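You operate a simulated robot arm through the tools that you are given. There is no shell and no other tool. Be economical: measure what you need, move in short steps, check, and stop when the job is done.

Carry out the task below with a simulated robot arm. There is one attempt and no reset: what you move stays moved.

TASK
Move the pouch from the latch box to the low steel frame and clamp it.
Fine: free the orange latch to slide the lid; close the lid and set the latch to HOLD again; the other pouches stay.

It is judged by the outcome, as a careful person would: the job done as asked, and still so three seconds after it is handed in. It fails if anything else is knocked over, pushed out of place, dropped, spilled or broken.

THE ROBOT
A 6-joint arm with a two-finger parallel gripper, fixed in place. Base frame: the origin is at the foot of the arm, x ahead of it, y to its left, z up. Lengths are in mm, angles in rad, forces in N, time in s.
Its first joint turns from -1.152 to 1.152 rad. Payload 2.9 kg.
Tool frame: the origin (TCP) lies between the finger pads and is the grasp point; the fingertips stand 30 mm ahead of it; z points along the fingers, y is the line along which they close. The gripper opens to 110 mm. The fingers are 20 mm wide and 10 mm thick; the gripper's body (48 by 112 mm) begins 55 mm behind the TCP.
Orientation is told as [roll, pitch, yaw] about the base's x, y, z axes, in that order, counted from this pose: with the fingers straight down and closing along the base's y, the tool's x points along the base's -x, its y along +y and its z along -z.

THE INTERFACE
- The arm moves only by the tool apply_moves. Its arguments are lists of equal length, an entry for each row: "translation": the shift along the tool's x, y, z in mm, a list of three; "rotation": the turn, a rotation vector about the tool's x, y, z in rad, a list of three; "gripper": the opening, from 0 (shut) to 1 (fully open). In form: {"translation": [[x, y, z], ...], "rotation": [[ax, ay, az], ...], "gripper": [gripper, ...]}. A call has 1 to 12 rows; each row shifts and turns the commanded pose from where the row before left it, along the tool's axes as they then stand. A row lasts 0.2 s, in which the tool goes at most 50 mm and 0.15 rad; a call with a longer step from one row to the next is refused whole, and so is a gripper value outside its range. A pose out of reach is approached as far as the arm can. The call stops where the force on the tool passes 90 N (or 10 N more than at its start, if that is more) or the arm is blocked; 0.2 s more then pass. The fingers move at their own pace (about 108 mm/s each) and stop on an object; they squeeze with about 22 N. The grip force told is the motor's: it shows also when the fingers shut on nothing. Time passes only in rows, and 0.2 s behind the last, so rows that do not move let the fingers close. It gives the time, the measured TCP pose, the force on the tool (base axes), the opening and the grip force at its end, in the units of the frame above (readings bear some noise), and new pictures: "show" is both (left out), scene, wrist or none.
- Cameras (640 x 400 px; columns grow to the right, rows downward): "scene" is fixed at [51.4, 412.9, 1409]; the picture's right is [-0.94, -0.33, 0.00], its down [-0.12, 0.33, -0.94] and it looks along [0.31, -0.88, -0.35] (base axes); focal length 351 px, centre (320, 200). "wrist" rides on the gripper at [-36, 0, -57] in the tool frame; the picture's right is [0.00, -1.00, 0.00], its down [0.97, 0.00, -0.24] and it looks along [0.24, 0.00, 0.97] (tool axes); focal length 218 px, centre (320, 200).
- probe_pixels(camera, pixels): for up to 12 pixels [column, row] of the newest picture of that camera ("zoom" is the newest enlarged one), the place [x, y, z] in the base frame of the surface seen there, good to about 2 mm. No time passes.
- enlarge(camera, box): a new picture of the part [left, top, right, bottom] of that camera's present view, enlarged. No time passes.
- sign_off(): hands the job in; it is judged then, once.

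Work in short steps. Measure before you move; look again where a grasp or a placing could have gone wrong, and mend it. You have 80 turns and 120 pictures in all, those below and enlarged ones among them. Open the gripper and draw the arm clear of the work before you hand the job in, unless the task says otherwise; then end with one line.

The tools are called after "Request:" by a JSON object that holds its "api" and its "payload". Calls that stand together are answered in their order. apply_moves: Moves the arm, as the interface text tells. Its arguments: {"type":"object","properties":{"translation":{"type":"array"},"rotation":{"type":"array"},"gripper":{"type":"array"},"show":{"type":"string","enum":["both","scene","wrist","none"]}},"required":["translation","rotation","gripper"]} The other tools are called the same way: probe_pixels (camera, pixels) gives the place of the surface under pixels of a picture; enlarge (camera, box) takes an enlarged picture of a part of a camera's view; sign_off () hands the job in.

At the start:

```text
time_s: 0.0
position: [370.5, -220.9, 1130.7]
tcp_rot: [0.0, 0.0, 0.0]
wrist_force: [0.5, -0.3, -0.4]
width: 110.1
grip_force: 0.1
```

scene: 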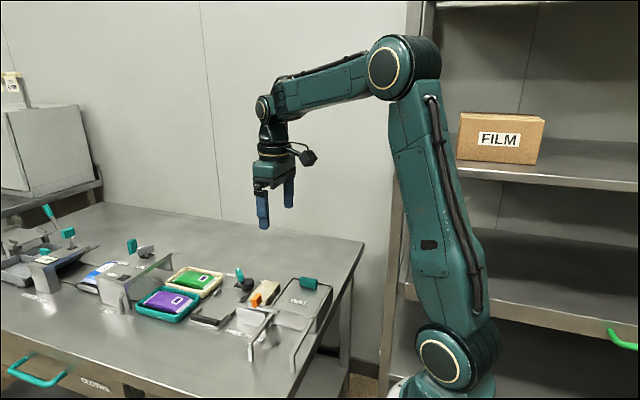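
wrist: 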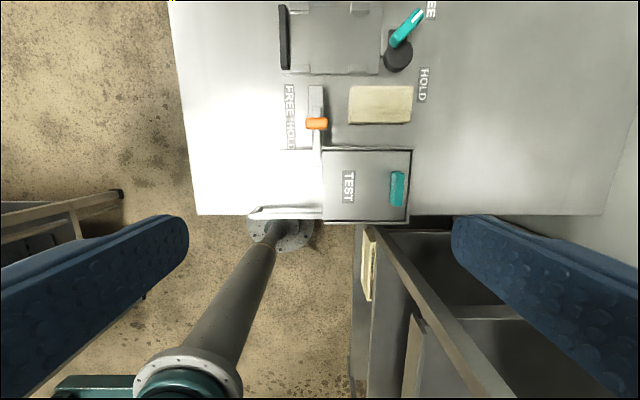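

I start by enlarging the relevant parts of both views to identify the latch box, pouch and steel frame.

Request:
{"api": "enlarge", "payload": {"camera": "scene", "box": [180, 240, 360, 380]}}

Request:
{"api": "enlarge", "payload": {"camera": "scene", "box": [0, 190, 220, 340]}}

Request:
{"api": "enlarge", "payload": {"camera": "wrist", "box": [220, 0, 460, 230]}}

```text
2.86 times, centred on (270, 310) of scene
```

zoom: 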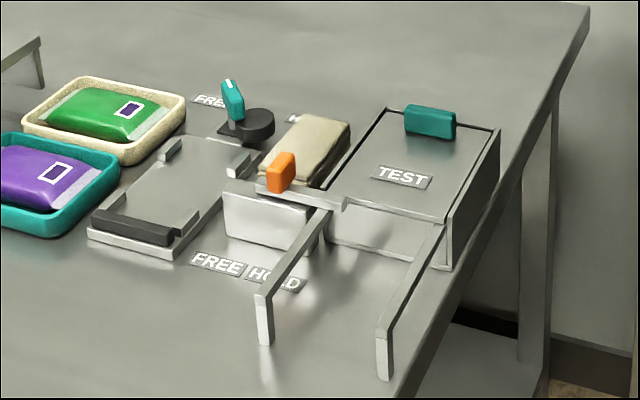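

```text
2.67 times, centred on (110, 265) of scene
```

zoom: 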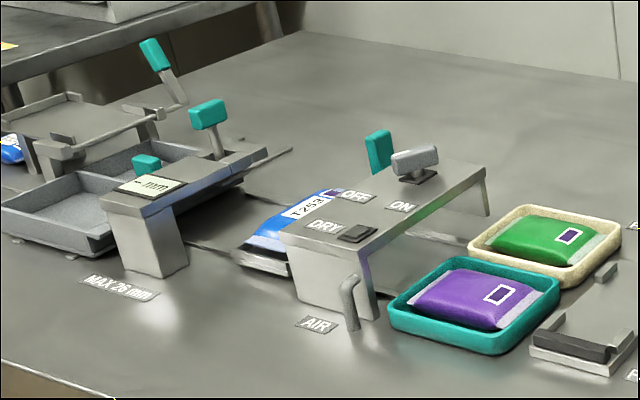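

```text
1.74 times, centred on (340, 115) of wrist
```

zoom: 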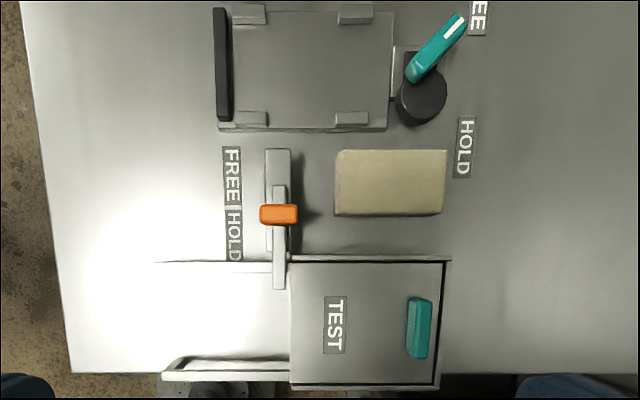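

Latch box (TEST), orange latch at wrist (316,123), frame with rotary clamp at (398,50). I probe key points.

Request:
{"api": "probe_pixels", "payload": {"camera": "zoom", "pixels": [[278, 214], [278, 165], [281, 280], [293, 268], [435, 265], [293, 383], [419, 328], [419, 300], [419, 356], [360, 300], [200, 310], [170, 376]]}}

Request:
{"api": "probe_pixels", "payload": {"camera": "zoom", "pixels": [[221, 65], [310, 70], [249, 118], [352, 118], [250, 14], [355, 14], [422, 100], [412, 78], [455, 25], [390, 185], [340, 210], [440, 155]]}}

Request:
{"api": "enlarge", "payload": {"camera": "scene", "box": [190, 255, 270, 335]}}

Request:
{"api": "enlarge", "payload": {"camera": "scene", "box": [240, 270, 340, 340]}}

```text
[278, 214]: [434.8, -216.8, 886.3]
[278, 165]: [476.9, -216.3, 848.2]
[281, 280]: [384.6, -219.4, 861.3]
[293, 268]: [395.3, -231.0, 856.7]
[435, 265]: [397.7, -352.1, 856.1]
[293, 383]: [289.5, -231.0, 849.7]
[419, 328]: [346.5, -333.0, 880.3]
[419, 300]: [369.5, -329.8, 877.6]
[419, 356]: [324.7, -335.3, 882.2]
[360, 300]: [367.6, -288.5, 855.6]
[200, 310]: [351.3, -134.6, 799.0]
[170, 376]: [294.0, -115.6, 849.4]
```

```text
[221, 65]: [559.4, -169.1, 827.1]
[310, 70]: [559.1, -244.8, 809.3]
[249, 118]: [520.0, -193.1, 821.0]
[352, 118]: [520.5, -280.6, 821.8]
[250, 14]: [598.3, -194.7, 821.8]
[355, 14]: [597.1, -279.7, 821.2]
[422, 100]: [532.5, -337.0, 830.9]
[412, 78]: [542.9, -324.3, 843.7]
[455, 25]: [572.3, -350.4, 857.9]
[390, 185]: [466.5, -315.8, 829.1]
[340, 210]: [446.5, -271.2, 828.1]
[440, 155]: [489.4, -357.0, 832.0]
```

```text
5.00 times, centred on (230, 295) of scene
```

zoom: 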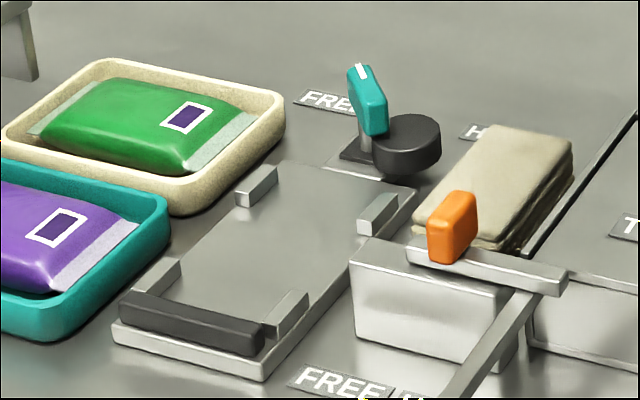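

```text
5.71 times, centred on (290, 305) of scene
```

zoom: 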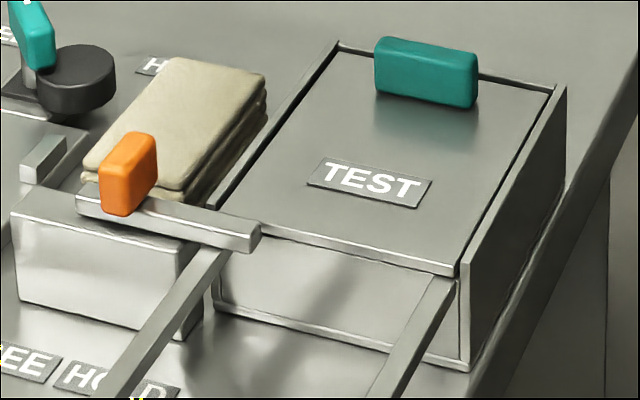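

Bench is at z≈799, lid top ≈856, handle top ≈881 at (347,-333), orange knob top 886 at (435,-217). I move above the latch with half-open gripper for a closer look.

Request:
{"api": "apply_moves", "payload": {"translation": [[-32, 2, 45], [-32, 2, 45], [0, 0, 45], [0, 0, 25], [0, 0, 0]], "rotation": [[0, 0, 0], [0, 0, 0], [0, 0, 0], [0, 0, 0], [0, 0, 0]], "gripper": [0.55, 0.55, 0.55, 0.55, 0.55]}}

```text
refused: row 1 steps farther than a row can; nothing moved
```

Request:
{"api": "apply_moves", "payload": {"translation": [[-32, 2, 35], [-32, 2, 35], [0, 0, 45], [0, 0, 45], [0, 0, 0]], "rotation": [[0, 0, 0], [0, 0, 0], [0, 0, 0], [0, 0, 0], [0, 0, 0]], "gripper": [0.55, 0.55, 0.55, 0.55, 0.55]}}

```text
time_s: 1.2
position: [436.0, -218.6, 970.0]
tcp_rot: [-0.001, 0.0, -0.001]
wrist_force: [-0.2, 0.3, -0.7]
width: 60.5
grip_force: 0.0
```

scene: 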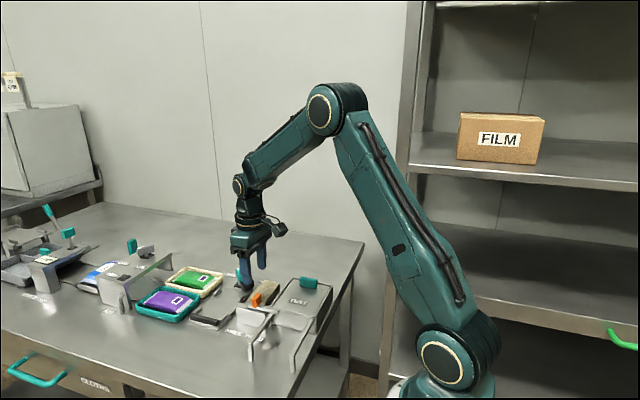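
wrist: 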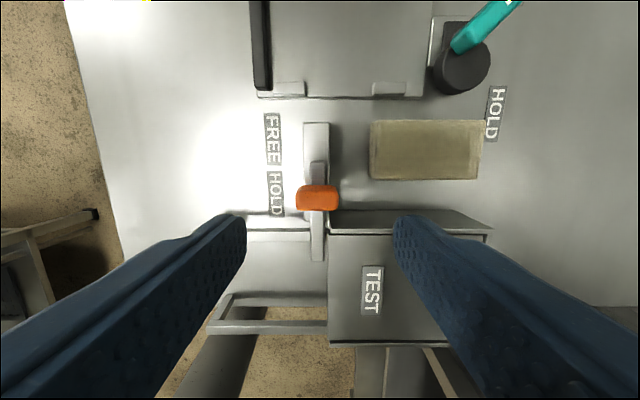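

Orange knob is at wrist (318,198). I measure its extents, bar, guide and labels.

Request:
{"api": "probe_pixels", "payload": {"camera": "wrist", "pixels": [[300, 198], [336, 198], [318, 189], [318, 207], [318, 255], [318, 165], [318, 127], [308, 150], [272, 140], [276, 192], [318, 175]]}}

Request:
{"api": "enlarge", "payload": {"camera": "wrist", "box": [240, 90, 500, 280]}}

```text
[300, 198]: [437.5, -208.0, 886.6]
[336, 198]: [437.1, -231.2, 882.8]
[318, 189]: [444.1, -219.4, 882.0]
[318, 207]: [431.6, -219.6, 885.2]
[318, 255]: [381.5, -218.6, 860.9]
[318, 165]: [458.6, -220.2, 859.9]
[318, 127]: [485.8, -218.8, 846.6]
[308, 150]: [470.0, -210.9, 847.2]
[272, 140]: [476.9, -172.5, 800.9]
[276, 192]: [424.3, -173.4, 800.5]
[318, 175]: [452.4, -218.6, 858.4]
```

```text
2.11 times, centred on (370, 185) of wrist
```

zoom: 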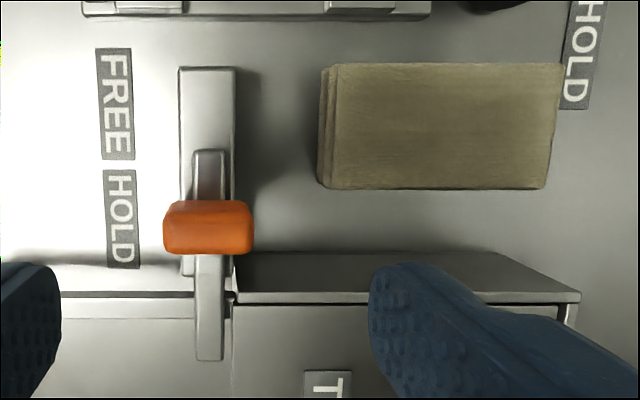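

Descend so tips reach z≈868 on the knob (TCP 898), and close.

Request:
{"api": "apply_moves", "payload": {"translation": [[-1, -1, 36], [0, 0, 36], [0, 0, 0], [0, 0, 0], [0, 0, 0]], "rotation": [[0, 0, 0], [0, 0, 0], [0, 0, 0], [0, 0, 0], [0, 0, 0]], "gripper": [0.55, 0.55, 0.1, 0.1, 0.1], "show": "wrist"}}

```text
time_s: 2.4
position: [435.4, -216.4, 897.0]
tcp_rot: [0.002, 0.003, 0.004]
wrist_force: [0.2, 16.1, -0.8]
width: 29.6
grip_force: 44.5
```

wrist: 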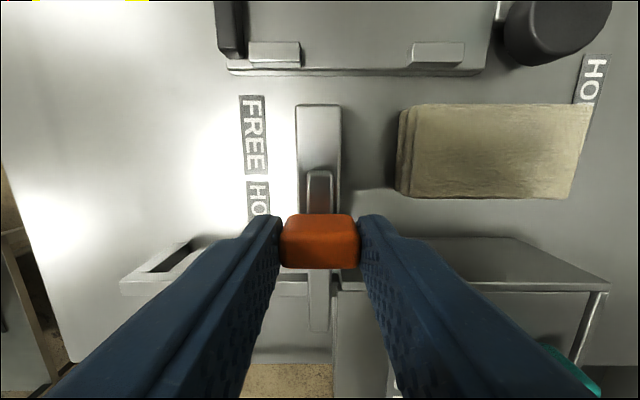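

Gripped (29.6 mm). Relieve the 16 N lateral force with +3 mm y and slide the latch +x by 24.

Request:
{"api": "apply_moves", "payload": {"translation": [[0, 3, 0], [-8, 0, 0], [-8, 0, 0], [-8, 0, 0], [0, 0, 0]], "rotation": [[0, 0, 0], [0, 0, 0], [0, 0, 0], [0, 0, 0], [0, 0, 0]], "gripper": [0.1, 0.1, 0.1, 0.1, 0.1], "show": "wrist"}}

```text
time_s: 3.6
position: [459.3, -216.4, 897.4]
tcp_rot: [0.0, 0.001, -0.003]
wrist_force: [-0.1, -7.1, -28.6]
width: 29.5
grip_force: 45.3
```

wrist: 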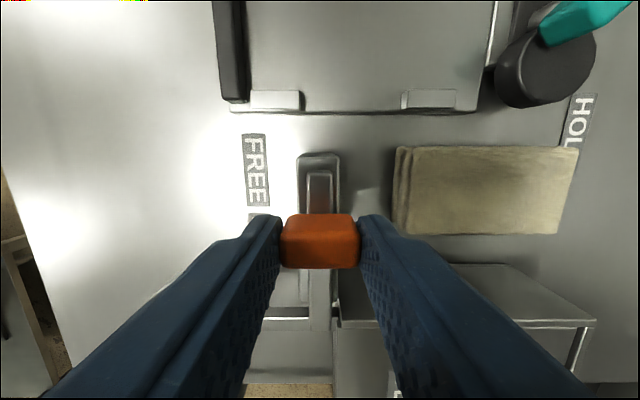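

Latch follows. I continue a bit further, watching the force for an end stop.

Request:
{"api": "apply_moves", "payload": {"translation": [[-6, -1, 0], [-6, 0, 0], [-6, 0, 0]], "rotation": [[0, 0, 0], [0, 0, 0], [0, 0, 0]], "gripper": [0.1, 0.1, 0.1], "show": "wrist"}}

```text
time_s: 4.4
position: [474.7, -216.7, 898.4]
tcp_rot: [0.002, 0.009, -0.003]
wrist_force: [-29.0, -7.2, -2.2]
width: 29.8
grip_force: 45.0
```

wrist: 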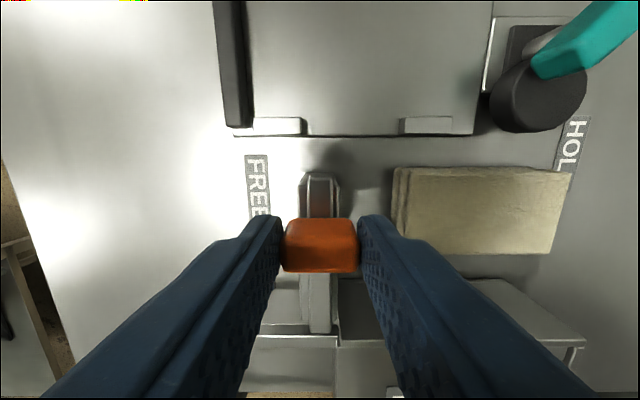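

End stop reached (Fx −29), travel ≈39 mm. Back off tension, release and go up.

Request:
{"api": "apply_moves", "payload": {"translation": [[3, 0, 0], [0, 0, 0], [0, 0, 0], [0, 0, -40], [20, 0, -40], [0, 0, 0]], "rotation": [[0, 0, 0], [0, 0, 0], [0, 0, 0], [0, 0, 0], [0, 0, 0], [0, 0, 0]], "gripper": [0.1, 0.5, 0.5, 0.5, 0.5, 0.5], "show": "wrist"}}

```text
time_s: 5.8
position: [455.0, -216.7, 978.4]
tcp_rot: [0.0, 0.0, 0.0]
wrist_force: [0.9, -1.0, -0.8]
width: 54.6
grip_force: 0.0
```

wrist: 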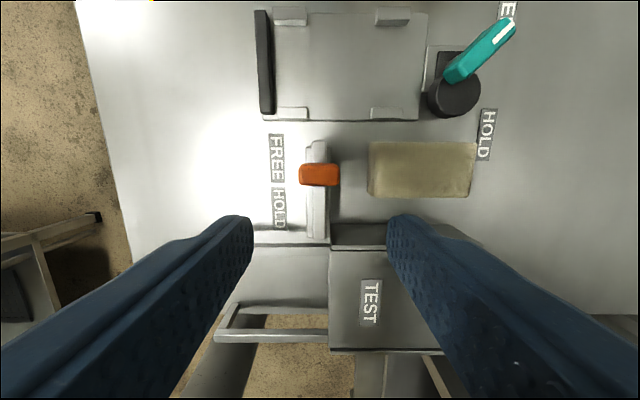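

Latch is at FREE. Now go above the lid handle at (347,−333).

Request:
{"api": "apply_moves", "payload": {"translation": [[30, -32, 0], [30, -32, 0], [30, -32, 0], [18, -20, 0], [0, 0, 20], [0, 0, 0]], "rotation": [[0, 0, 0], [0, 0, 0], [0, 0, 0], [0, 0, 0], [0, 0, 0], [0, 0, 0]], "gripper": [0.5, 0.5, 0.5, 0.5, 0.5, 0.5]}}

```text
time_s: 7.2
position: [345.2, -334.9, 957.4]
tcp_rot: [0.001, 0.001, 0.0]
wrist_force: [-0.1, 0.3, -0.1]
width: 54.9
grip_force: 0.1
```

scene: 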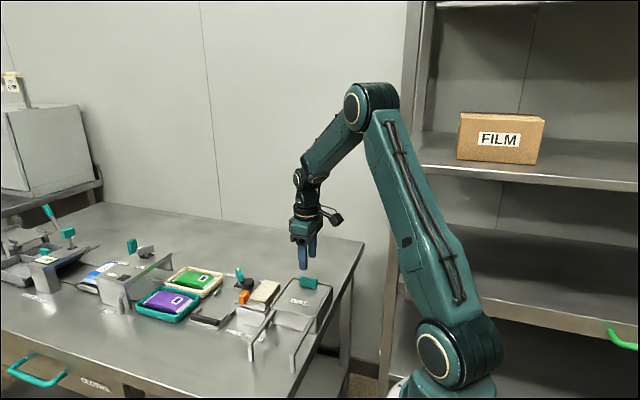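
wrist: 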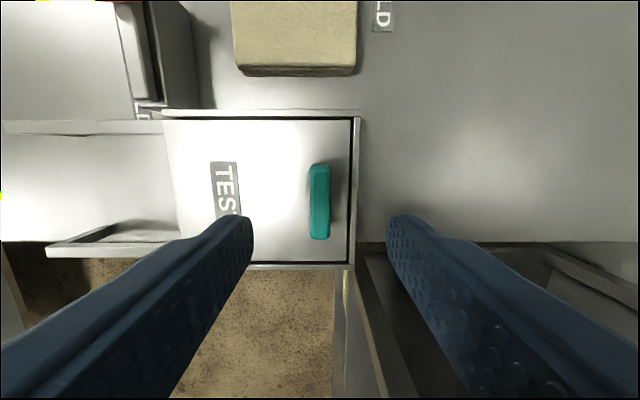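

Request:
{"api": "probe_pixels", "payload": {"camera": "wrist", "pixels": [[319, 200], [319, 172], [319, 232], [290, 200], [340, 200], [352, 200], [250, 116], [250, 265]]}}

```text
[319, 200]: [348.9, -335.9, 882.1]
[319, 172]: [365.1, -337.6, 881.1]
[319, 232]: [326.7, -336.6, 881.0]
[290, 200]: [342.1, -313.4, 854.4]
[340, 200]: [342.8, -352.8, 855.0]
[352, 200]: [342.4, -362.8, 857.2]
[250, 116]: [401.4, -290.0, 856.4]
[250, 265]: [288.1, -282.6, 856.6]
```

Handle centre (346,−336), top 881. Descend to TCP 892, grip.

Request:
{"api": "apply_moves", "payload": {"translation": [[0, -1, 33], [0, 0, 32], [0, 0, 0], [0, 0, 0], [0, 0, 0]], "rotation": [[0, 0, 0], [0, 0, 0], [0, 0, 0], [0, 0, 0], [0, 0, 0]], "gripper": [0.4, 0.4, 0.05, 0.05, 0.05], "show": "wrist"}}

```text
time_s: 8.4
position: [346.0, -331.8, 891.7]
tcp_rot: [-0.001, 0.0, 0.0]
wrist_force: [-1.9, 0.6, 1.8]
width: 13.6
grip_force: 45.2
```

wrist: 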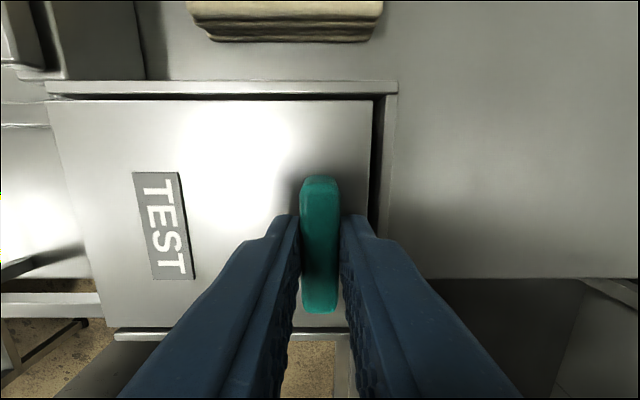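

Gripped. Slide the lid +y in steps toward ~105 mm.

Request:
{"api": "apply_moves", "payload": {"translation": [[0, 15, 0], [0, 15, 0], [0, 15, 0], [0, 15, 0], [0, 15, 0], [0, 15, 0], [0, 10, 0], [0, 0, 0]], "rotation": [[0, 0, 0], [0, 0, 0], [0, 0, 0], [0, 0, 0], [0, 0, 0], [0, 0, 0], [0, 0, 0], [0, 0, 0]], "gripper": [0.05, 0.05, 0.05, 0.05, 0.05, 0.05, 0.05, 0.05]}}

```text
time_s: 10.2
position: [345.8, -232.3, 892.8]
tcp_rot: [0.001, 0.002, 0.0]
wrist_force: [2.4, 0.6, -35.8]
width: 13.5
grip_force: 45.7
```

scene: 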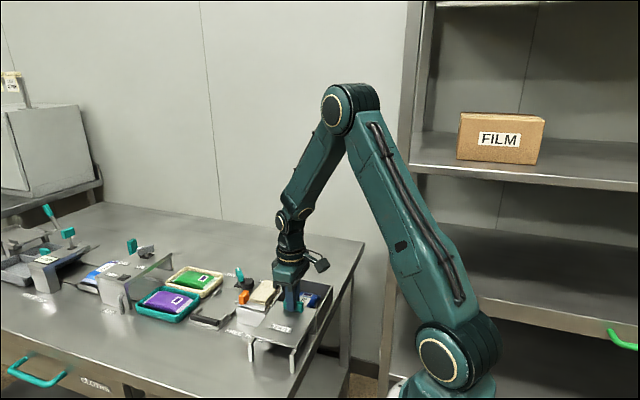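
wrist: 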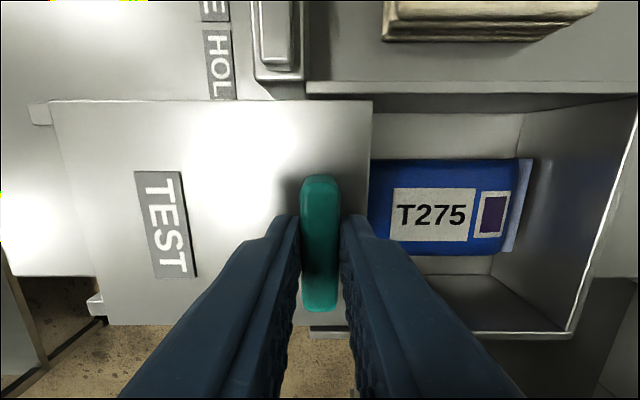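

Lid edge (px 372) still covers part of the pouch; slide ~14 mm more gently.

Request:
{"api": "apply_moves", "payload": {"translation": [[0, 7, 0], [0, 7, 0], [0, 0, 0]], "rotation": [[0, 0, 0], [0, 0, 0], [0, 0, 0]], "gripper": [0.05, 0.05, 0.05]}}

```text
time_s: 11.0
position: [346.3, -218.5, 893.5]
tcp_rot: [0.005, 0.005, -0.002]
wrist_force: [-4.9, -0.3, -29.6]
width: 13.7
grip_force: 44.5
```

scene: 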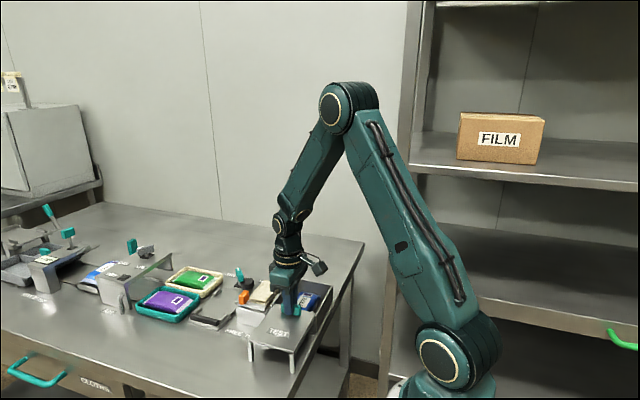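
wrist: 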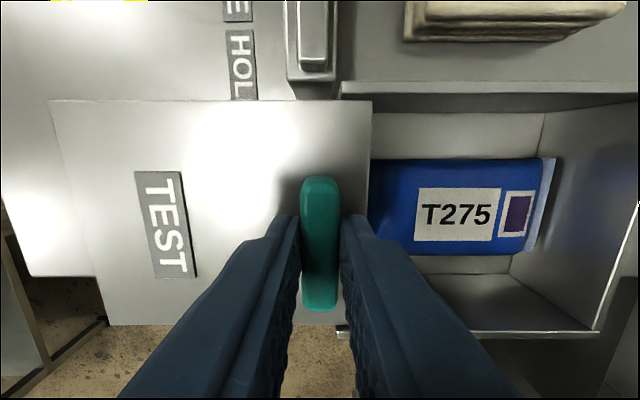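

Release and rise; then view the pouch from above.

Request:
{"api": "apply_moves", "payload": {"translation": [[0, 0, 0], [0, 0, 0], [0, 0, -40], [0, -20, -40], [0, -40, 0], [0, 0, 0]], "rotation": [[0, 0, 0], [0, 0, 0], [0, 0, 0], [0, 0, 0], [0, 0, 0], [0, 0, 0]], "gripper": [0.4, 0.4, 0.4, 0.4, 1.0, 1.0]}}

```text
time_s: 12.4
position: [347.5, -276.3, 976.5]
tcp_rot: [-0.001, 0.0, 0.002]
wrist_force: [-0.4, -0.1, -0.2]
width: 109.9
grip_force: 0.0
```

scene: 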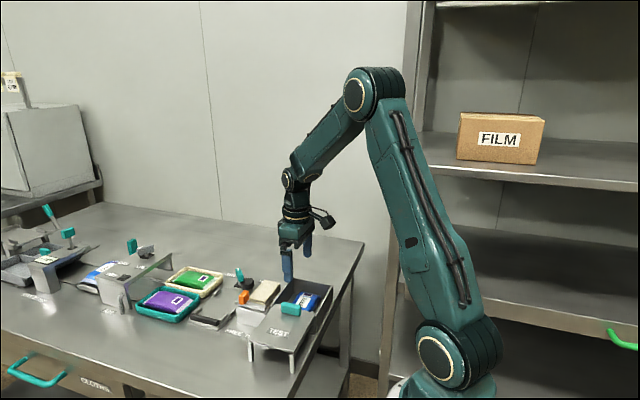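
wrist: 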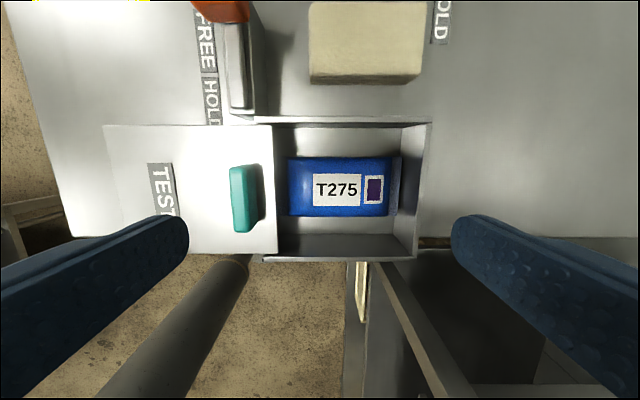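

Box is open; pouch at wrist px (288–400, 157–216). Measure pouch, interior and lid edge.

Request:
{"api": "probe_pixels", "payload": {"camera": "wrist", "pixels": [[291, 187], [398, 187], [386, 187], [340, 160], [340, 213], [340, 187], [285, 235], [340, 145], [272, 187], [405, 187], [340, 126], [340, 257]]}}

Request:
{"api": "enlarge", "payload": {"camera": "wrist", "box": [220, 100, 450, 270]}}

```text
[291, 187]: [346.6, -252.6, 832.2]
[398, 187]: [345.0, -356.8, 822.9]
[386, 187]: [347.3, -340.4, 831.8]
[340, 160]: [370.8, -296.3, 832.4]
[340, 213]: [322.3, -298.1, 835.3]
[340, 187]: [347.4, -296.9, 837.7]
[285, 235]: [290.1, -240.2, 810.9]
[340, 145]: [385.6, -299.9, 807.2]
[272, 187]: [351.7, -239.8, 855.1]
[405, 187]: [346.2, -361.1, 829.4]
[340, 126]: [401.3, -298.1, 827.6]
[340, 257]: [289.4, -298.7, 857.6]
```

```text
2.35 times, centred on (335, 185) of wrist
```

zoom: 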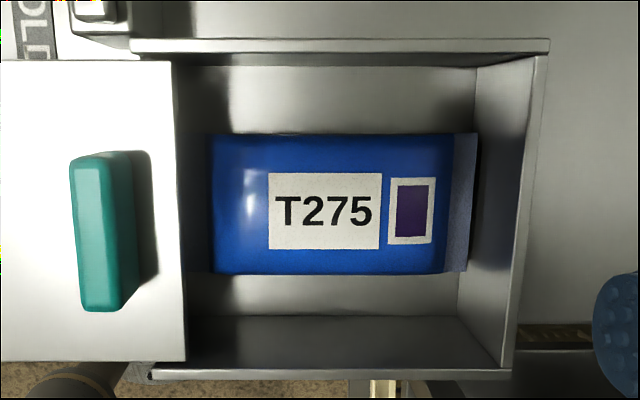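

Pouch centre ≈(346,−302), 56 wide in x, z 805–838. Before grasping, I inspect the frame and clamp from above.

Request:
{"api": "apply_moves", "payload": {"translation": [[-40, 0, -10], [-40, 0, 0], [-40, 0, 0], [-40, 0, 0], [0, 0, 0]], "rotation": [[0, 0, 0], [0, 0, 0], [0, 0, 0], [0, 0, 0], [0, 0, 0]], "gripper": [1, 1, 1, 1, 1], "show": "wrist"}}

Request:
{"api": "enlarge", "payload": {"camera": "wrist", "box": [220, 60, 480, 250]}}

```text
time_s: 13.6
position: [506.4, -278.3, 982.6]
tcp_rot: [-0.001, 0.0, 0.001]
wrist_force: [-0.4, 0.5, 0.1]
width: 110.0
grip_force: 0.0
```

wrist: 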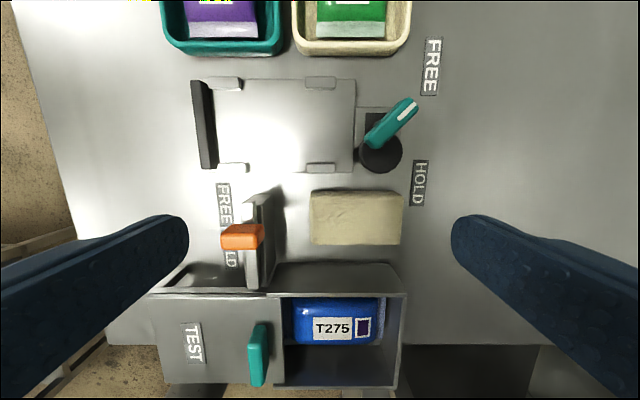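

```text
2.11 times, centred on (350, 155) of wrist
```

zoom: 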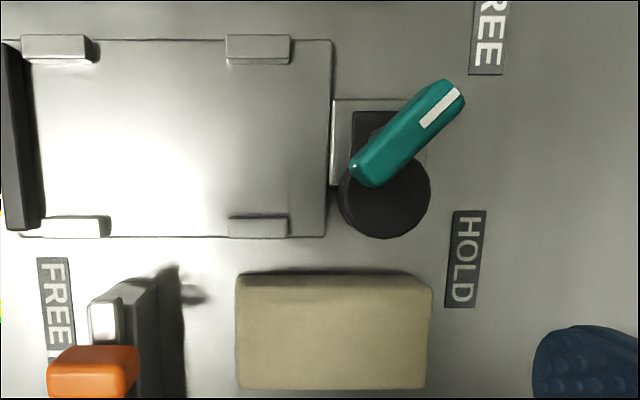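

Clamp is an eccentric cam: turning the lever clockwise (seen from above) to HOLD swings the disk toward the black stop. Measure frame and cam.

Request:
{"api": "probe_pixels", "payload": {"camera": "zoom", "pixels": [[40, 140], [20, 140], [325, 140], [60, 62], [258, 62], [260, 218], [258, 235], [75, 218], [200, 130], [385, 215], [345, 200], [428, 200]]}}

Request:
{"api": "probe_pixels", "payload": {"camera": "zoom", "pixels": [[372, 175], [450, 90], [410, 135], [362, 120], [342, 130], [390, 235], [487, 35], [467, 258], [360, 178], [455, 100], [260, 45], [48, 160]]}}

Request:
{"api": "enlarge", "payload": {"camera": "scene", "box": [200, 260, 280, 320]}}

```text
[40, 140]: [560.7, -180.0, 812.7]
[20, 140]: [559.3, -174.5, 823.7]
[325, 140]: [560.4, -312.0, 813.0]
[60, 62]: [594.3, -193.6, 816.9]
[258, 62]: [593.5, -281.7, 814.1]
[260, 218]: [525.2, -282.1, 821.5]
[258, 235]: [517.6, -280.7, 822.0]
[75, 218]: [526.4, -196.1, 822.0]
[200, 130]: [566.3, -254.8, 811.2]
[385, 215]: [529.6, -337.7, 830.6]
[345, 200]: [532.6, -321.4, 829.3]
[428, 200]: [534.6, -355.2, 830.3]
```

```text
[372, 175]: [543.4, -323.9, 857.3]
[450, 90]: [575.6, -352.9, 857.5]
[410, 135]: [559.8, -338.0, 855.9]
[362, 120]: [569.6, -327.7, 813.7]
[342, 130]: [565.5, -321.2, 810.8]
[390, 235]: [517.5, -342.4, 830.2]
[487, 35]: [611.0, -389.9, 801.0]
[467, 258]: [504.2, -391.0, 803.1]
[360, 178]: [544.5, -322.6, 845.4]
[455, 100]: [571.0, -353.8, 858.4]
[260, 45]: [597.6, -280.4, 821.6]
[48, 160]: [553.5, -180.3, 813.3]
```

```text
6.67 times, centred on (240, 290) of scene
```

zoom: 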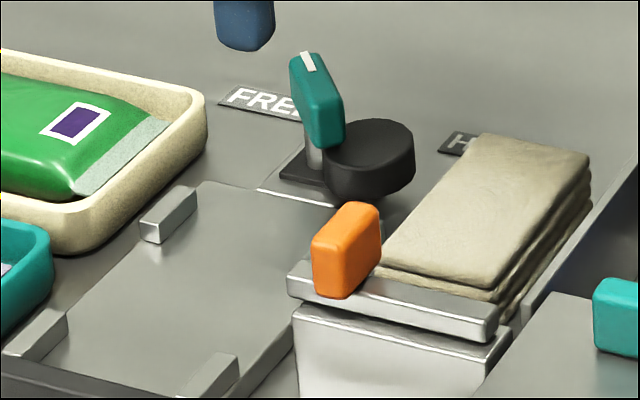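

Plate z≈811, stop face y≈−180, tab gap x 527–592, pivot ≈(560,−338). Pouch (≈112×56) goes to centre ≈(560,−237), same orientation. Return above the pouch, then turn the tool by 90°.

Request:
{"api": "apply_moves", "payload": {"translation": [[40, -5, 0], [40, -5, 0], [40, -6, 0], [40, -6, 0], [0, 0, 0]], "rotation": [[0, 0, 0], [0, 0, 0], [0, 0, 0], [0, 0, 0], [0, 0, 0]], "gripper": [0.65, 0.65, 0.65, 0.65, 0.65], "show": "none"}}

Request:
{"api": "apply_moves", "payload": {"translation": [[0, 0, 0], [0, 0, 0], [0, 0, 0], [0, 0, 0], [0, 0, 0], [0, 0, 0], [0, 0, 0], [0, 0, 0], [0, 0, 0], [0, 0, 0], [0, 0, 0], [0, 0, 0]], "rotation": [[0, 0, 0.1428], [0, 0, 0.1428], [0, 0, 0.1428], [0, 0, 0.1428], [0, 0, 0.1428], [0, 0, 0.1428], [0, 0, 0.1428], [0, 0, 0.1428], [0, 0, 0.1428], [0, 0, 0.1428], [0, 0, 0.1428], [0, 0, 0]], "gripper": [0.65, 0.65, 0.65, 0.65, 0.65, 0.65, 0.65, 0.65, 0.65, 0.65, 0.65, 0.65], "show": "both"}}

```text
time_s: 14.8
position: [344.6, -300.8, 982.1]
tcp_rot: [0.0, 0.001, 0.0]
wrist_force: [1.2, -0.5, 0.0]
width: 71.7
grip_force: 0.0
```

```text
time_s: 17.4
position: [347.1, -300.3, 984.7]
tcp_rot: [-0.001, -0.002, -1.573]
wrist_force: [0.2, 0.0, 0.5]
width: 71.6
grip_force: 0.0
```

scene: 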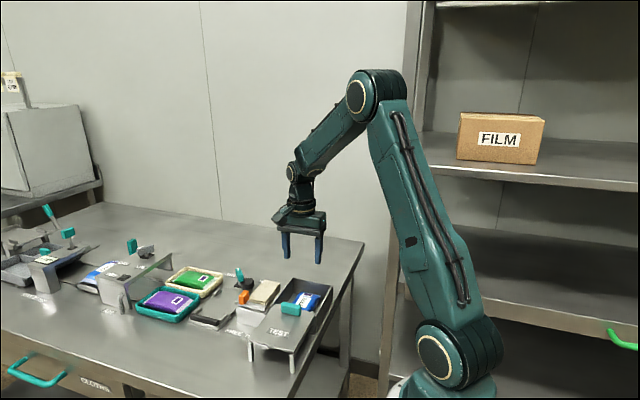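
wrist: 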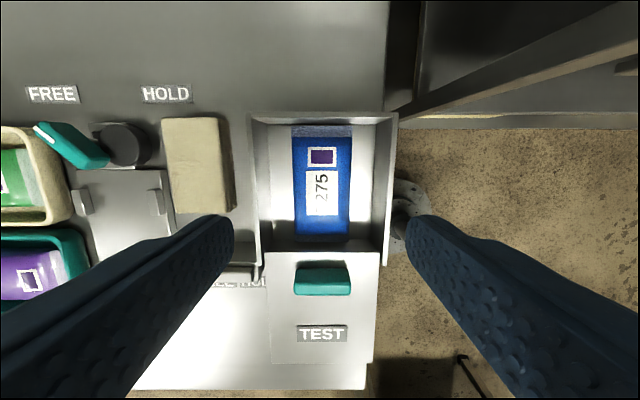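

Check pouch and wall positions from this view.

Request:
{"api": "probe_pixels", "payload": {"camera": "wrist", "pixels": [[296, 185], [349, 185], [322, 237], [322, 128], [280, 185], [365, 185], [254, 185], [388, 185], [322, 250]]}}

```text
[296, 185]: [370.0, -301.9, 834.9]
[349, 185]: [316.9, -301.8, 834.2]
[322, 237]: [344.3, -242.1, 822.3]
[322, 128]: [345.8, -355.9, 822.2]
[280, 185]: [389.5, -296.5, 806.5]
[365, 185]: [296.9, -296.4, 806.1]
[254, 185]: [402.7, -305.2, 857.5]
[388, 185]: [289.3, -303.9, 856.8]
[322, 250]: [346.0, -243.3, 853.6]
```

Pouch centre ≈(345,−299). Descend to TCP z≈842 (tips 812) with 72 mm opening; no closing yet until I see the height.

Request:
{"api": "apply_moves", "payload": {"translation": [[1, -2, 40], [0, 0, 40], [0, 0, 35], [0, 0, 20], [0, 0, 7], [0, 0, 0], [0, 0, 0], [0, 0, 0]], "rotation": [[0, 0, 0], [0, 0, 0], [0, 0, 0], [0, 0, 0], [0, 0, 0], [0, 0, 0], [0, 0, 0], [0, 0, 0]], "gripper": [0.65, 0.65, 0.65, 0.65, 0.65, 0.3, 0.3, 0.3]}}

```text
time_s: 19.2
position: [344.8, -300.5, 842.1]
tcp_rot: [0.0, -0.001, -1.57]
wrist_force: [-0.1, -0.2, 1.0]
width: 59.3
grip_force: 22.0
```

scene: 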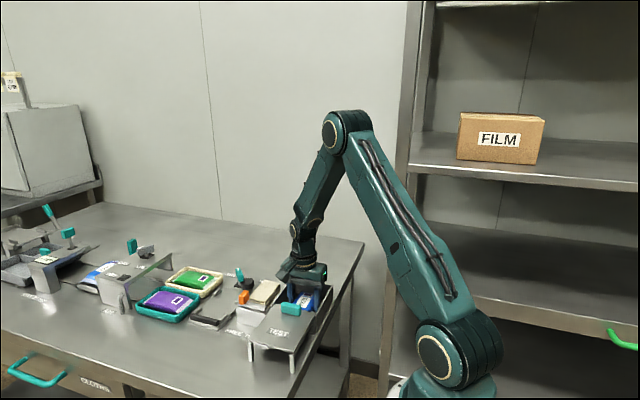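
wrist: 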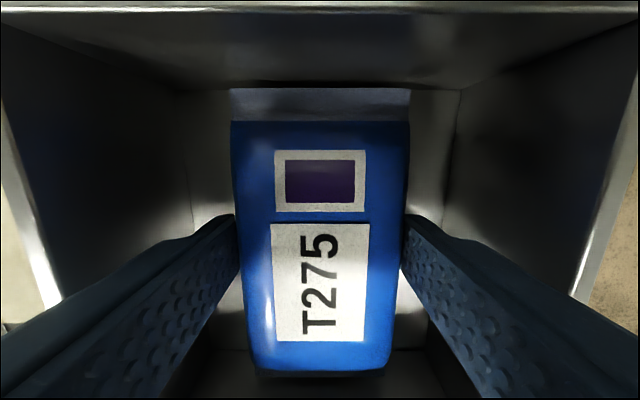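

Gripped on the pouch at 59 mm. Lift in steps and check.

Request:
{"api": "apply_moves", "payload": {"translation": [[0, 0, -10], [0, 0, -20], [0, 0, -30], [0, 0, -30], [0, 0, -20], [0, 0, 0]], "rotation": [[0, 0, 0], [0, 0, 0], [0, 0, 0], [0, 0, 0], [0, 0, 0], [0, 0, 0]], "gripper": [0.3, 0.3, 0.3, 0.3, 0.3, 0.3]}}

```text
time_s: 20.6
position: [344.8, -301.9, 951.4]
tcp_rot: [0.001, 0.0, -1.572]
wrist_force: [0.5, -0.6, -0.9]
width: 59.0
grip_force: 22.1
```

scene: 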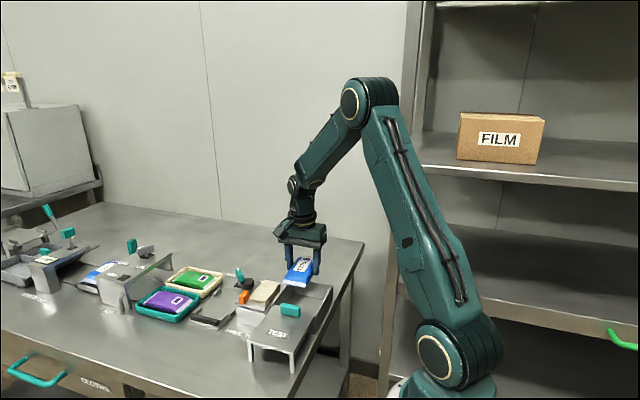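
wrist: 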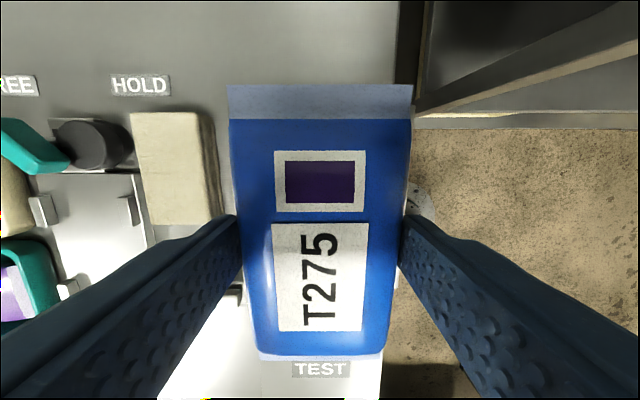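

Held well. Probe pouch end positions relative to the TCP, and carry it over the frame.

Request:
{"api": "probe_pixels", "payload": {"camera": "wrist", "pixels": [[320, 87], [320, 120], [300, 356], [300, 350], [232, 170], [410, 170]]}}

Request:
{"api": "apply_moves", "payload": {"translation": [[0, 30, 0], [0, 36, 0], [12, 36, 0], [13, 36, 0], [13, 36, 0], [13, 36, 0], [11, 5, 0], [0, 0, 0]], "rotation": [[0, 0, 0], [0, 0, 0], [0, 0, 0], [0, 0, 0], [0, 0, 0], [0, 0, 0], [0, 0, 0], [0, 0, 0]], "gripper": [0.3, 0.3, 0.3, 0.3, 0.3, 0.3, 0.3, 0.3]}}

```text
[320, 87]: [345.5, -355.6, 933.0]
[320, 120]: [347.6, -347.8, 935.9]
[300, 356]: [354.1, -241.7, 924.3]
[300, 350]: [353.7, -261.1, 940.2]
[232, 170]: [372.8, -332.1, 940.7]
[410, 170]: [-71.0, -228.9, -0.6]
```

```text
time_s: 22.4
position: [559.4, -238.1, 952.5]
tcp_rot: [0.001, 0.001, -1.572]
wrist_force: [-0.4, 0.4, -2.3]
width: 59.6
grip_force: 21.6
```

scene: 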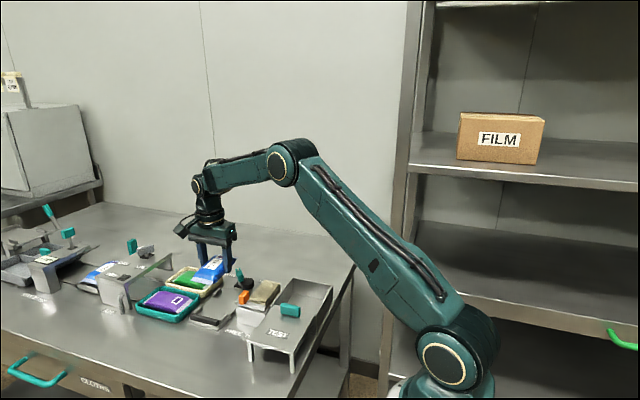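
wrist: 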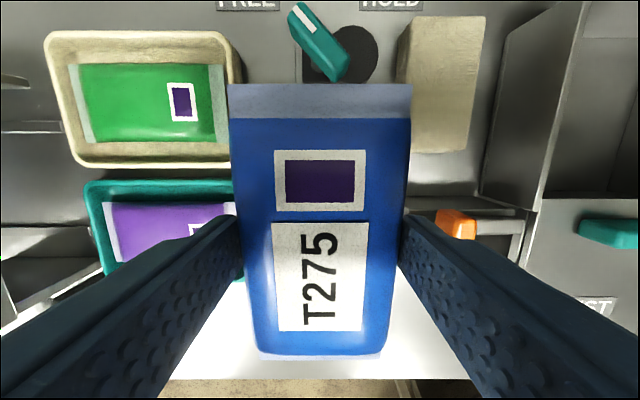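

Pouch spans −54…+60 mm in y about the TCP, so target TCP y=−241. Check tray clearance on the +x side before lowering.

Request:
{"api": "probe_pixels", "payload": {"camera": "wrist", "pixels": [[238, 70], [225, 145], [228, 190], [222, 160], [332, 75], [440, 222]]}}

```text
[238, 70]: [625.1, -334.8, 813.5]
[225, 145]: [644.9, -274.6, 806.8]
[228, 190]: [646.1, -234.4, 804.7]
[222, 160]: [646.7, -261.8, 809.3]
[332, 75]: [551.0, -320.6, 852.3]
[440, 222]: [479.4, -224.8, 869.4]
```

Tray edge ≥625, fine. Lower to TCP z≈850 at (560,−241).

Request:
{"api": "apply_moves", "payload": {"translation": [[-3, 1, 35], [0, 0, 35], [0, 0, 22], [0, 0, 8], [0, 0, 3], [0, 0, 0]], "rotation": [[0, 0, 0], [0, 0, 0], [0, 0, 0], [0, 0, 0], [0, 0, 0], [0, 0, 0]], "gripper": [0.3, 0.3, 0.3, 0.3, 0.3, 0.3]}}

Request:
{"api": "enlarge", "payload": {"camera": "scene", "box": [180, 250, 280, 330]}}

```text
time_s: 23.8
position: [561.4, -241.0, 849.8]
tcp_rot: [0.005, -0.001, -1.573]
wrist_force: [-0.9, -3.6, 11.9]
width: 59.4
grip_force: 22.1
```

scene: 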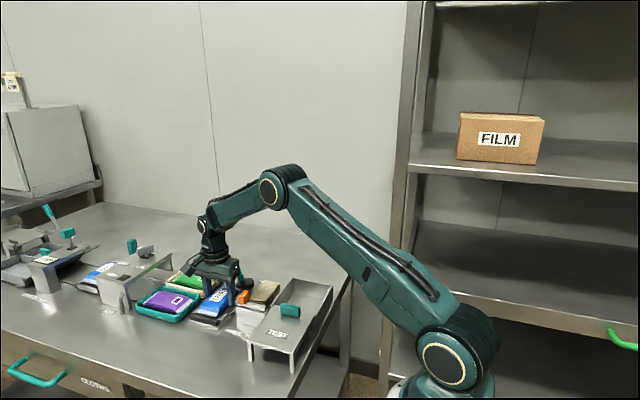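
wrist: 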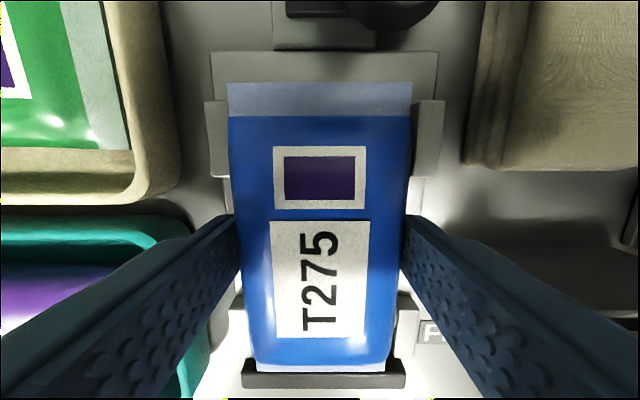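

```text
5.00 times, centred on (230, 290) of scene
```

zoom: 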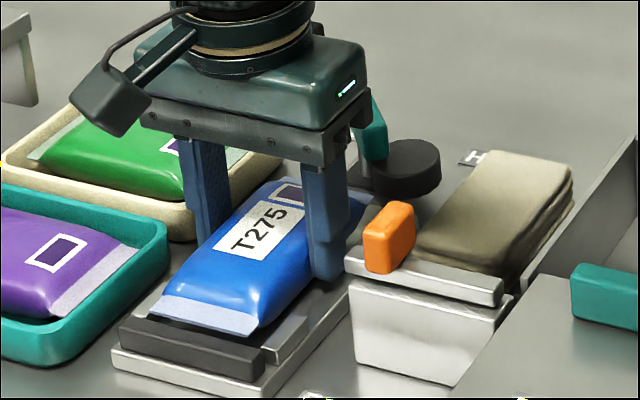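

The +y flap seems to be on/at the stop's edge (Fz 12 N). Probe there.

Request:
{"api": "probe_pixels", "payload": {"camera": "wrist", "pixels": [[300, 370], [300, 362], [300, 380], [250, 366], [250, 380], [398, 366], [320, 88], [320, 65], [320, 30]]}}

Request:
{"api": "enlarge", "payload": {"camera": "wrist", "box": [220, 300, 420, 400]}}

```text
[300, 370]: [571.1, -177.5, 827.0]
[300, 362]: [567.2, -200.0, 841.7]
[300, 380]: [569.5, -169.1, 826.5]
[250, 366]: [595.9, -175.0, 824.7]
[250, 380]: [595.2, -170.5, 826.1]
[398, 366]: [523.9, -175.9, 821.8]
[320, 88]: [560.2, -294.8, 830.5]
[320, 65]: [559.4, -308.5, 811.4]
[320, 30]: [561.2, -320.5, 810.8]
```

```text
3.20 times, centred on (320, 350) of wrist
```

zoom: 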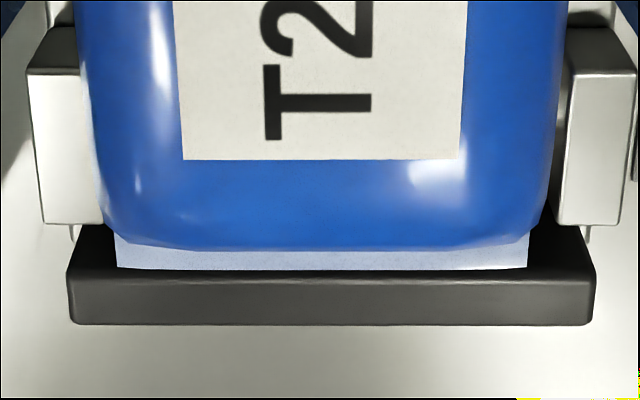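

Flap end (y≈−178) is catching the stop's top edge. Lift 4, shift −y 4, lower again.

Request:
{"api": "apply_moves", "payload": {"translation": [[0, 0, -5], [-4, -1, 0], [0, 0, 3], [0, 0, 3], [0, 0, 0]], "rotation": [[0, 0, 0], [0, 0, 0], [0, 0, 0], [0, 0, 0], [0, 0, 0]], "gripper": [0.3, 0.3, 0.3, 0.3, 0.3], "show": "wrist"}}

Request:
{"api": "enlarge", "payload": {"camera": "wrist", "box": [220, 300, 420, 400]}}

```text
time_s: 25.0
position: [559.8, -244.4, 848.5]
tcp_rot: [0.002, 0.0, -1.568]
wrist_force: [-2.9, 1.4, 12.4]
width: 59.7
grip_force: 22.3
```

wrist: 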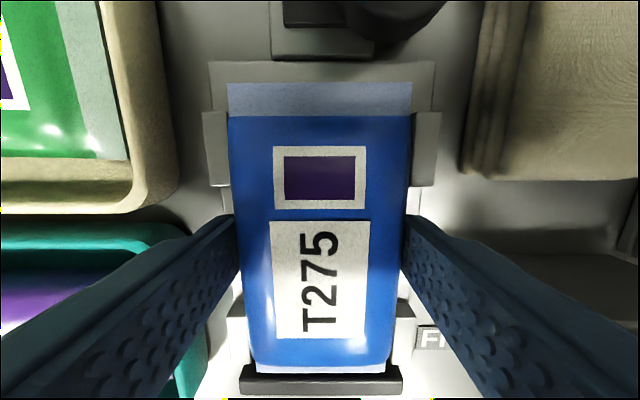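

```text
3.20 times, centred on (320, 350) of wrist
```

zoom: 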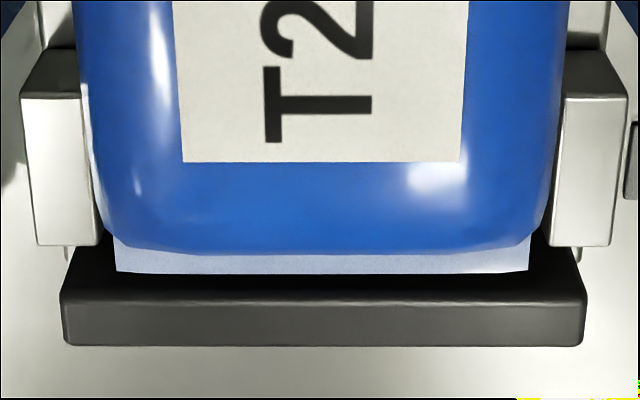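

Flap now clear and the pouch rests on the plate. Release and rise.

Request:
{"api": "apply_moves", "payload": {"translation": [[0, 0, -1], [0, 0, 0], [0, 0, 0], [0, 0, -30], [0, 0, -40], [0, 0, -30], [0, 0, 0]], "rotation": [[0, 0, 0], [0, 0, 0], [0, 0, 0], [0, 0, 0], [0, 0, 0], [0, 0, 0], [0, 0, 0]], "gripper": [0.66, 0.66, 0.66, 0.66, 0.66, 0.66, 0.66]}}

Request:
{"api": "probe_pixels", "payload": {"camera": "wrist", "pixels": [[320, 200]]}}

```text
time_s: 26.6
position: [559.2, -245.5, 948.6]
tcp_rot: [0.0, -0.001, -1.569]
wrist_force: [-0.2, -0.2, 0.5]
width: 72.5
grip_force: 0.1
```

scene: 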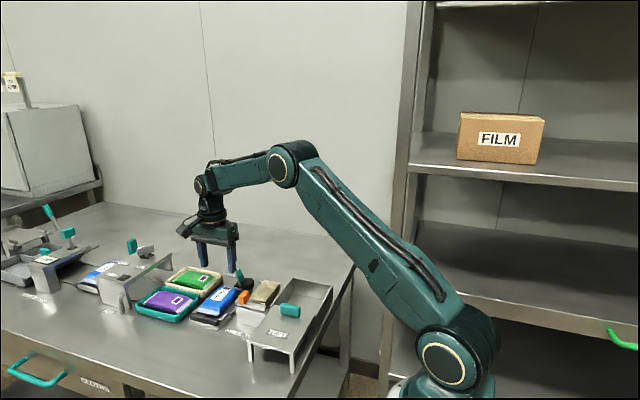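
wrist: 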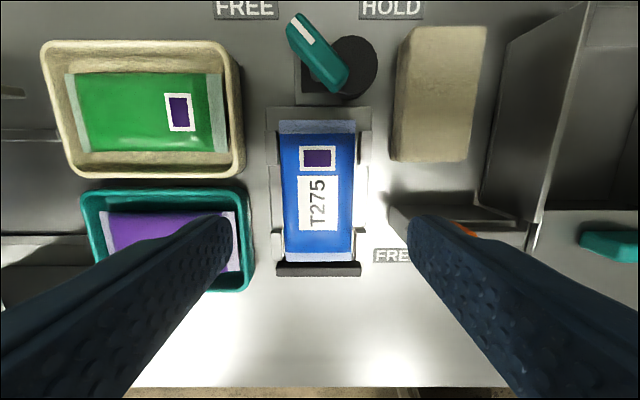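

```text
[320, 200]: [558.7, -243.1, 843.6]
```

Pouch sits well between the tabs. Now go above the clamp lever (pivot ≈(560,−338)) and turn the tool so the fingers close across the lever (yaw −45°).

Request:
{"api": "apply_moves", "payload": {"translation": [[-30, 0, 0], [-30, 0, 0], [-32, 1, 0], [0, 0, 0], [0, 0, 0], [0, 0, 0], [0, 0, 0], [0, 0, 0], [0, 0, 0], [0, 0, 0]], "rotation": [[0, 0, 0], [0, 0, 0], [0, 0, 0], [0, 0, -0.131], [0, 0, -0.131], [0, 0, -0.131], [0, 0, -0.131], [0, 0, -0.131], [0, 0, -0.131], [0, 0, 0]], "gripper": [0.5, 0.5, 0.5, 0.5, 0.5, 0.5, 0.5, 0.5, 0.5, 0.5]}}

Request:
{"api": "enlarge", "payload": {"camera": "wrist", "box": [240, 120, 400, 260]}}

Request:
{"api": "enlarge", "payload": {"camera": "scene", "box": [200, 255, 280, 315]}}

```text
time_s: 28.8
position: [561.5, -337.7, 948.3]
tcp_rot: [0.0, 0.0, -0.782]
wrist_force: [-0.6, -0.2, 0.0]
width: 55.1
grip_force: 0.1
```

scene: 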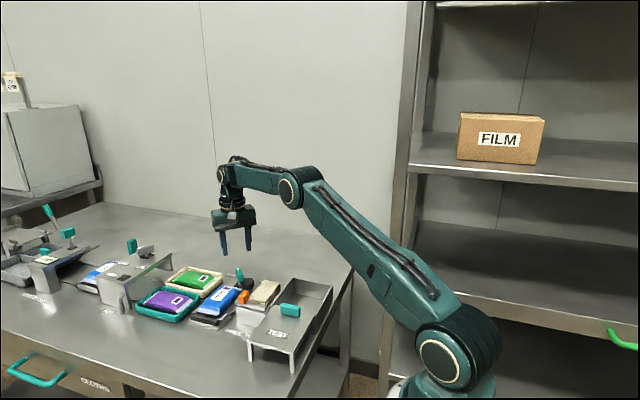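
wrist: 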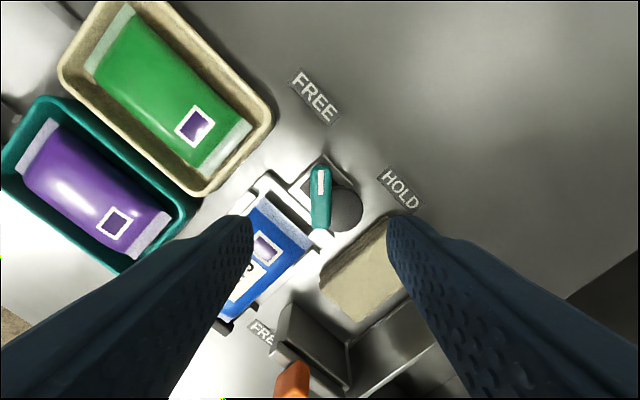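

```text
2.86 times, centred on (320, 190) of wrist
```

zoom: 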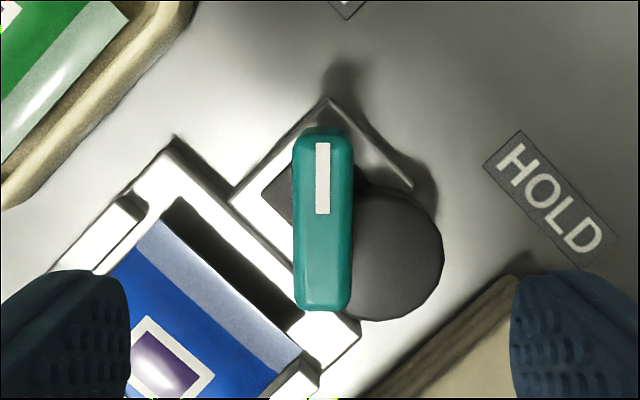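

```text
6.67 times, centred on (240, 285) of scene
```

zoom: 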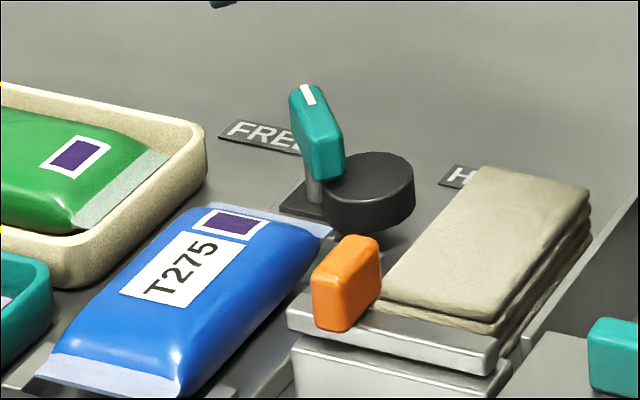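

Lever is aligned with the fingers' plane. Measure its ends, the post, disk, and bracket.

Request:
{"api": "probe_pixels", "payload": {"camera": "zoom", "pixels": [[315, 192], [315, 205], [300, 210], [318, 140], [330, 160], [410, 190], [375, 160], [375, 215]]}}

Request:
{"api": "probe_pixels", "payload": {"camera": "wrist", "pixels": [[320, 167], [320, 226], [313, 195], [329, 195], [322, 156], [290, 190], [352, 185], [361, 207], [345, 230], [275, 222]]}}

```text
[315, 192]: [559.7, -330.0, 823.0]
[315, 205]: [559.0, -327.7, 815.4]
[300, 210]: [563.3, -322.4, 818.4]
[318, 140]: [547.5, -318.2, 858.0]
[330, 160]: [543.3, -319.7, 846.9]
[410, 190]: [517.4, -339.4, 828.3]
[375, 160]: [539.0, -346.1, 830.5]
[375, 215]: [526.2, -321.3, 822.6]
```

```text
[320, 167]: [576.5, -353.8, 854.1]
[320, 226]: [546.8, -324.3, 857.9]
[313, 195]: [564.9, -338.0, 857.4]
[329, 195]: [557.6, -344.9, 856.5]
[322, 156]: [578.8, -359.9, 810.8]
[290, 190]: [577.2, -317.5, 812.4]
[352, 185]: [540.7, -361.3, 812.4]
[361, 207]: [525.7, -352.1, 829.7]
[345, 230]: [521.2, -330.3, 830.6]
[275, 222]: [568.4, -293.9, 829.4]
```

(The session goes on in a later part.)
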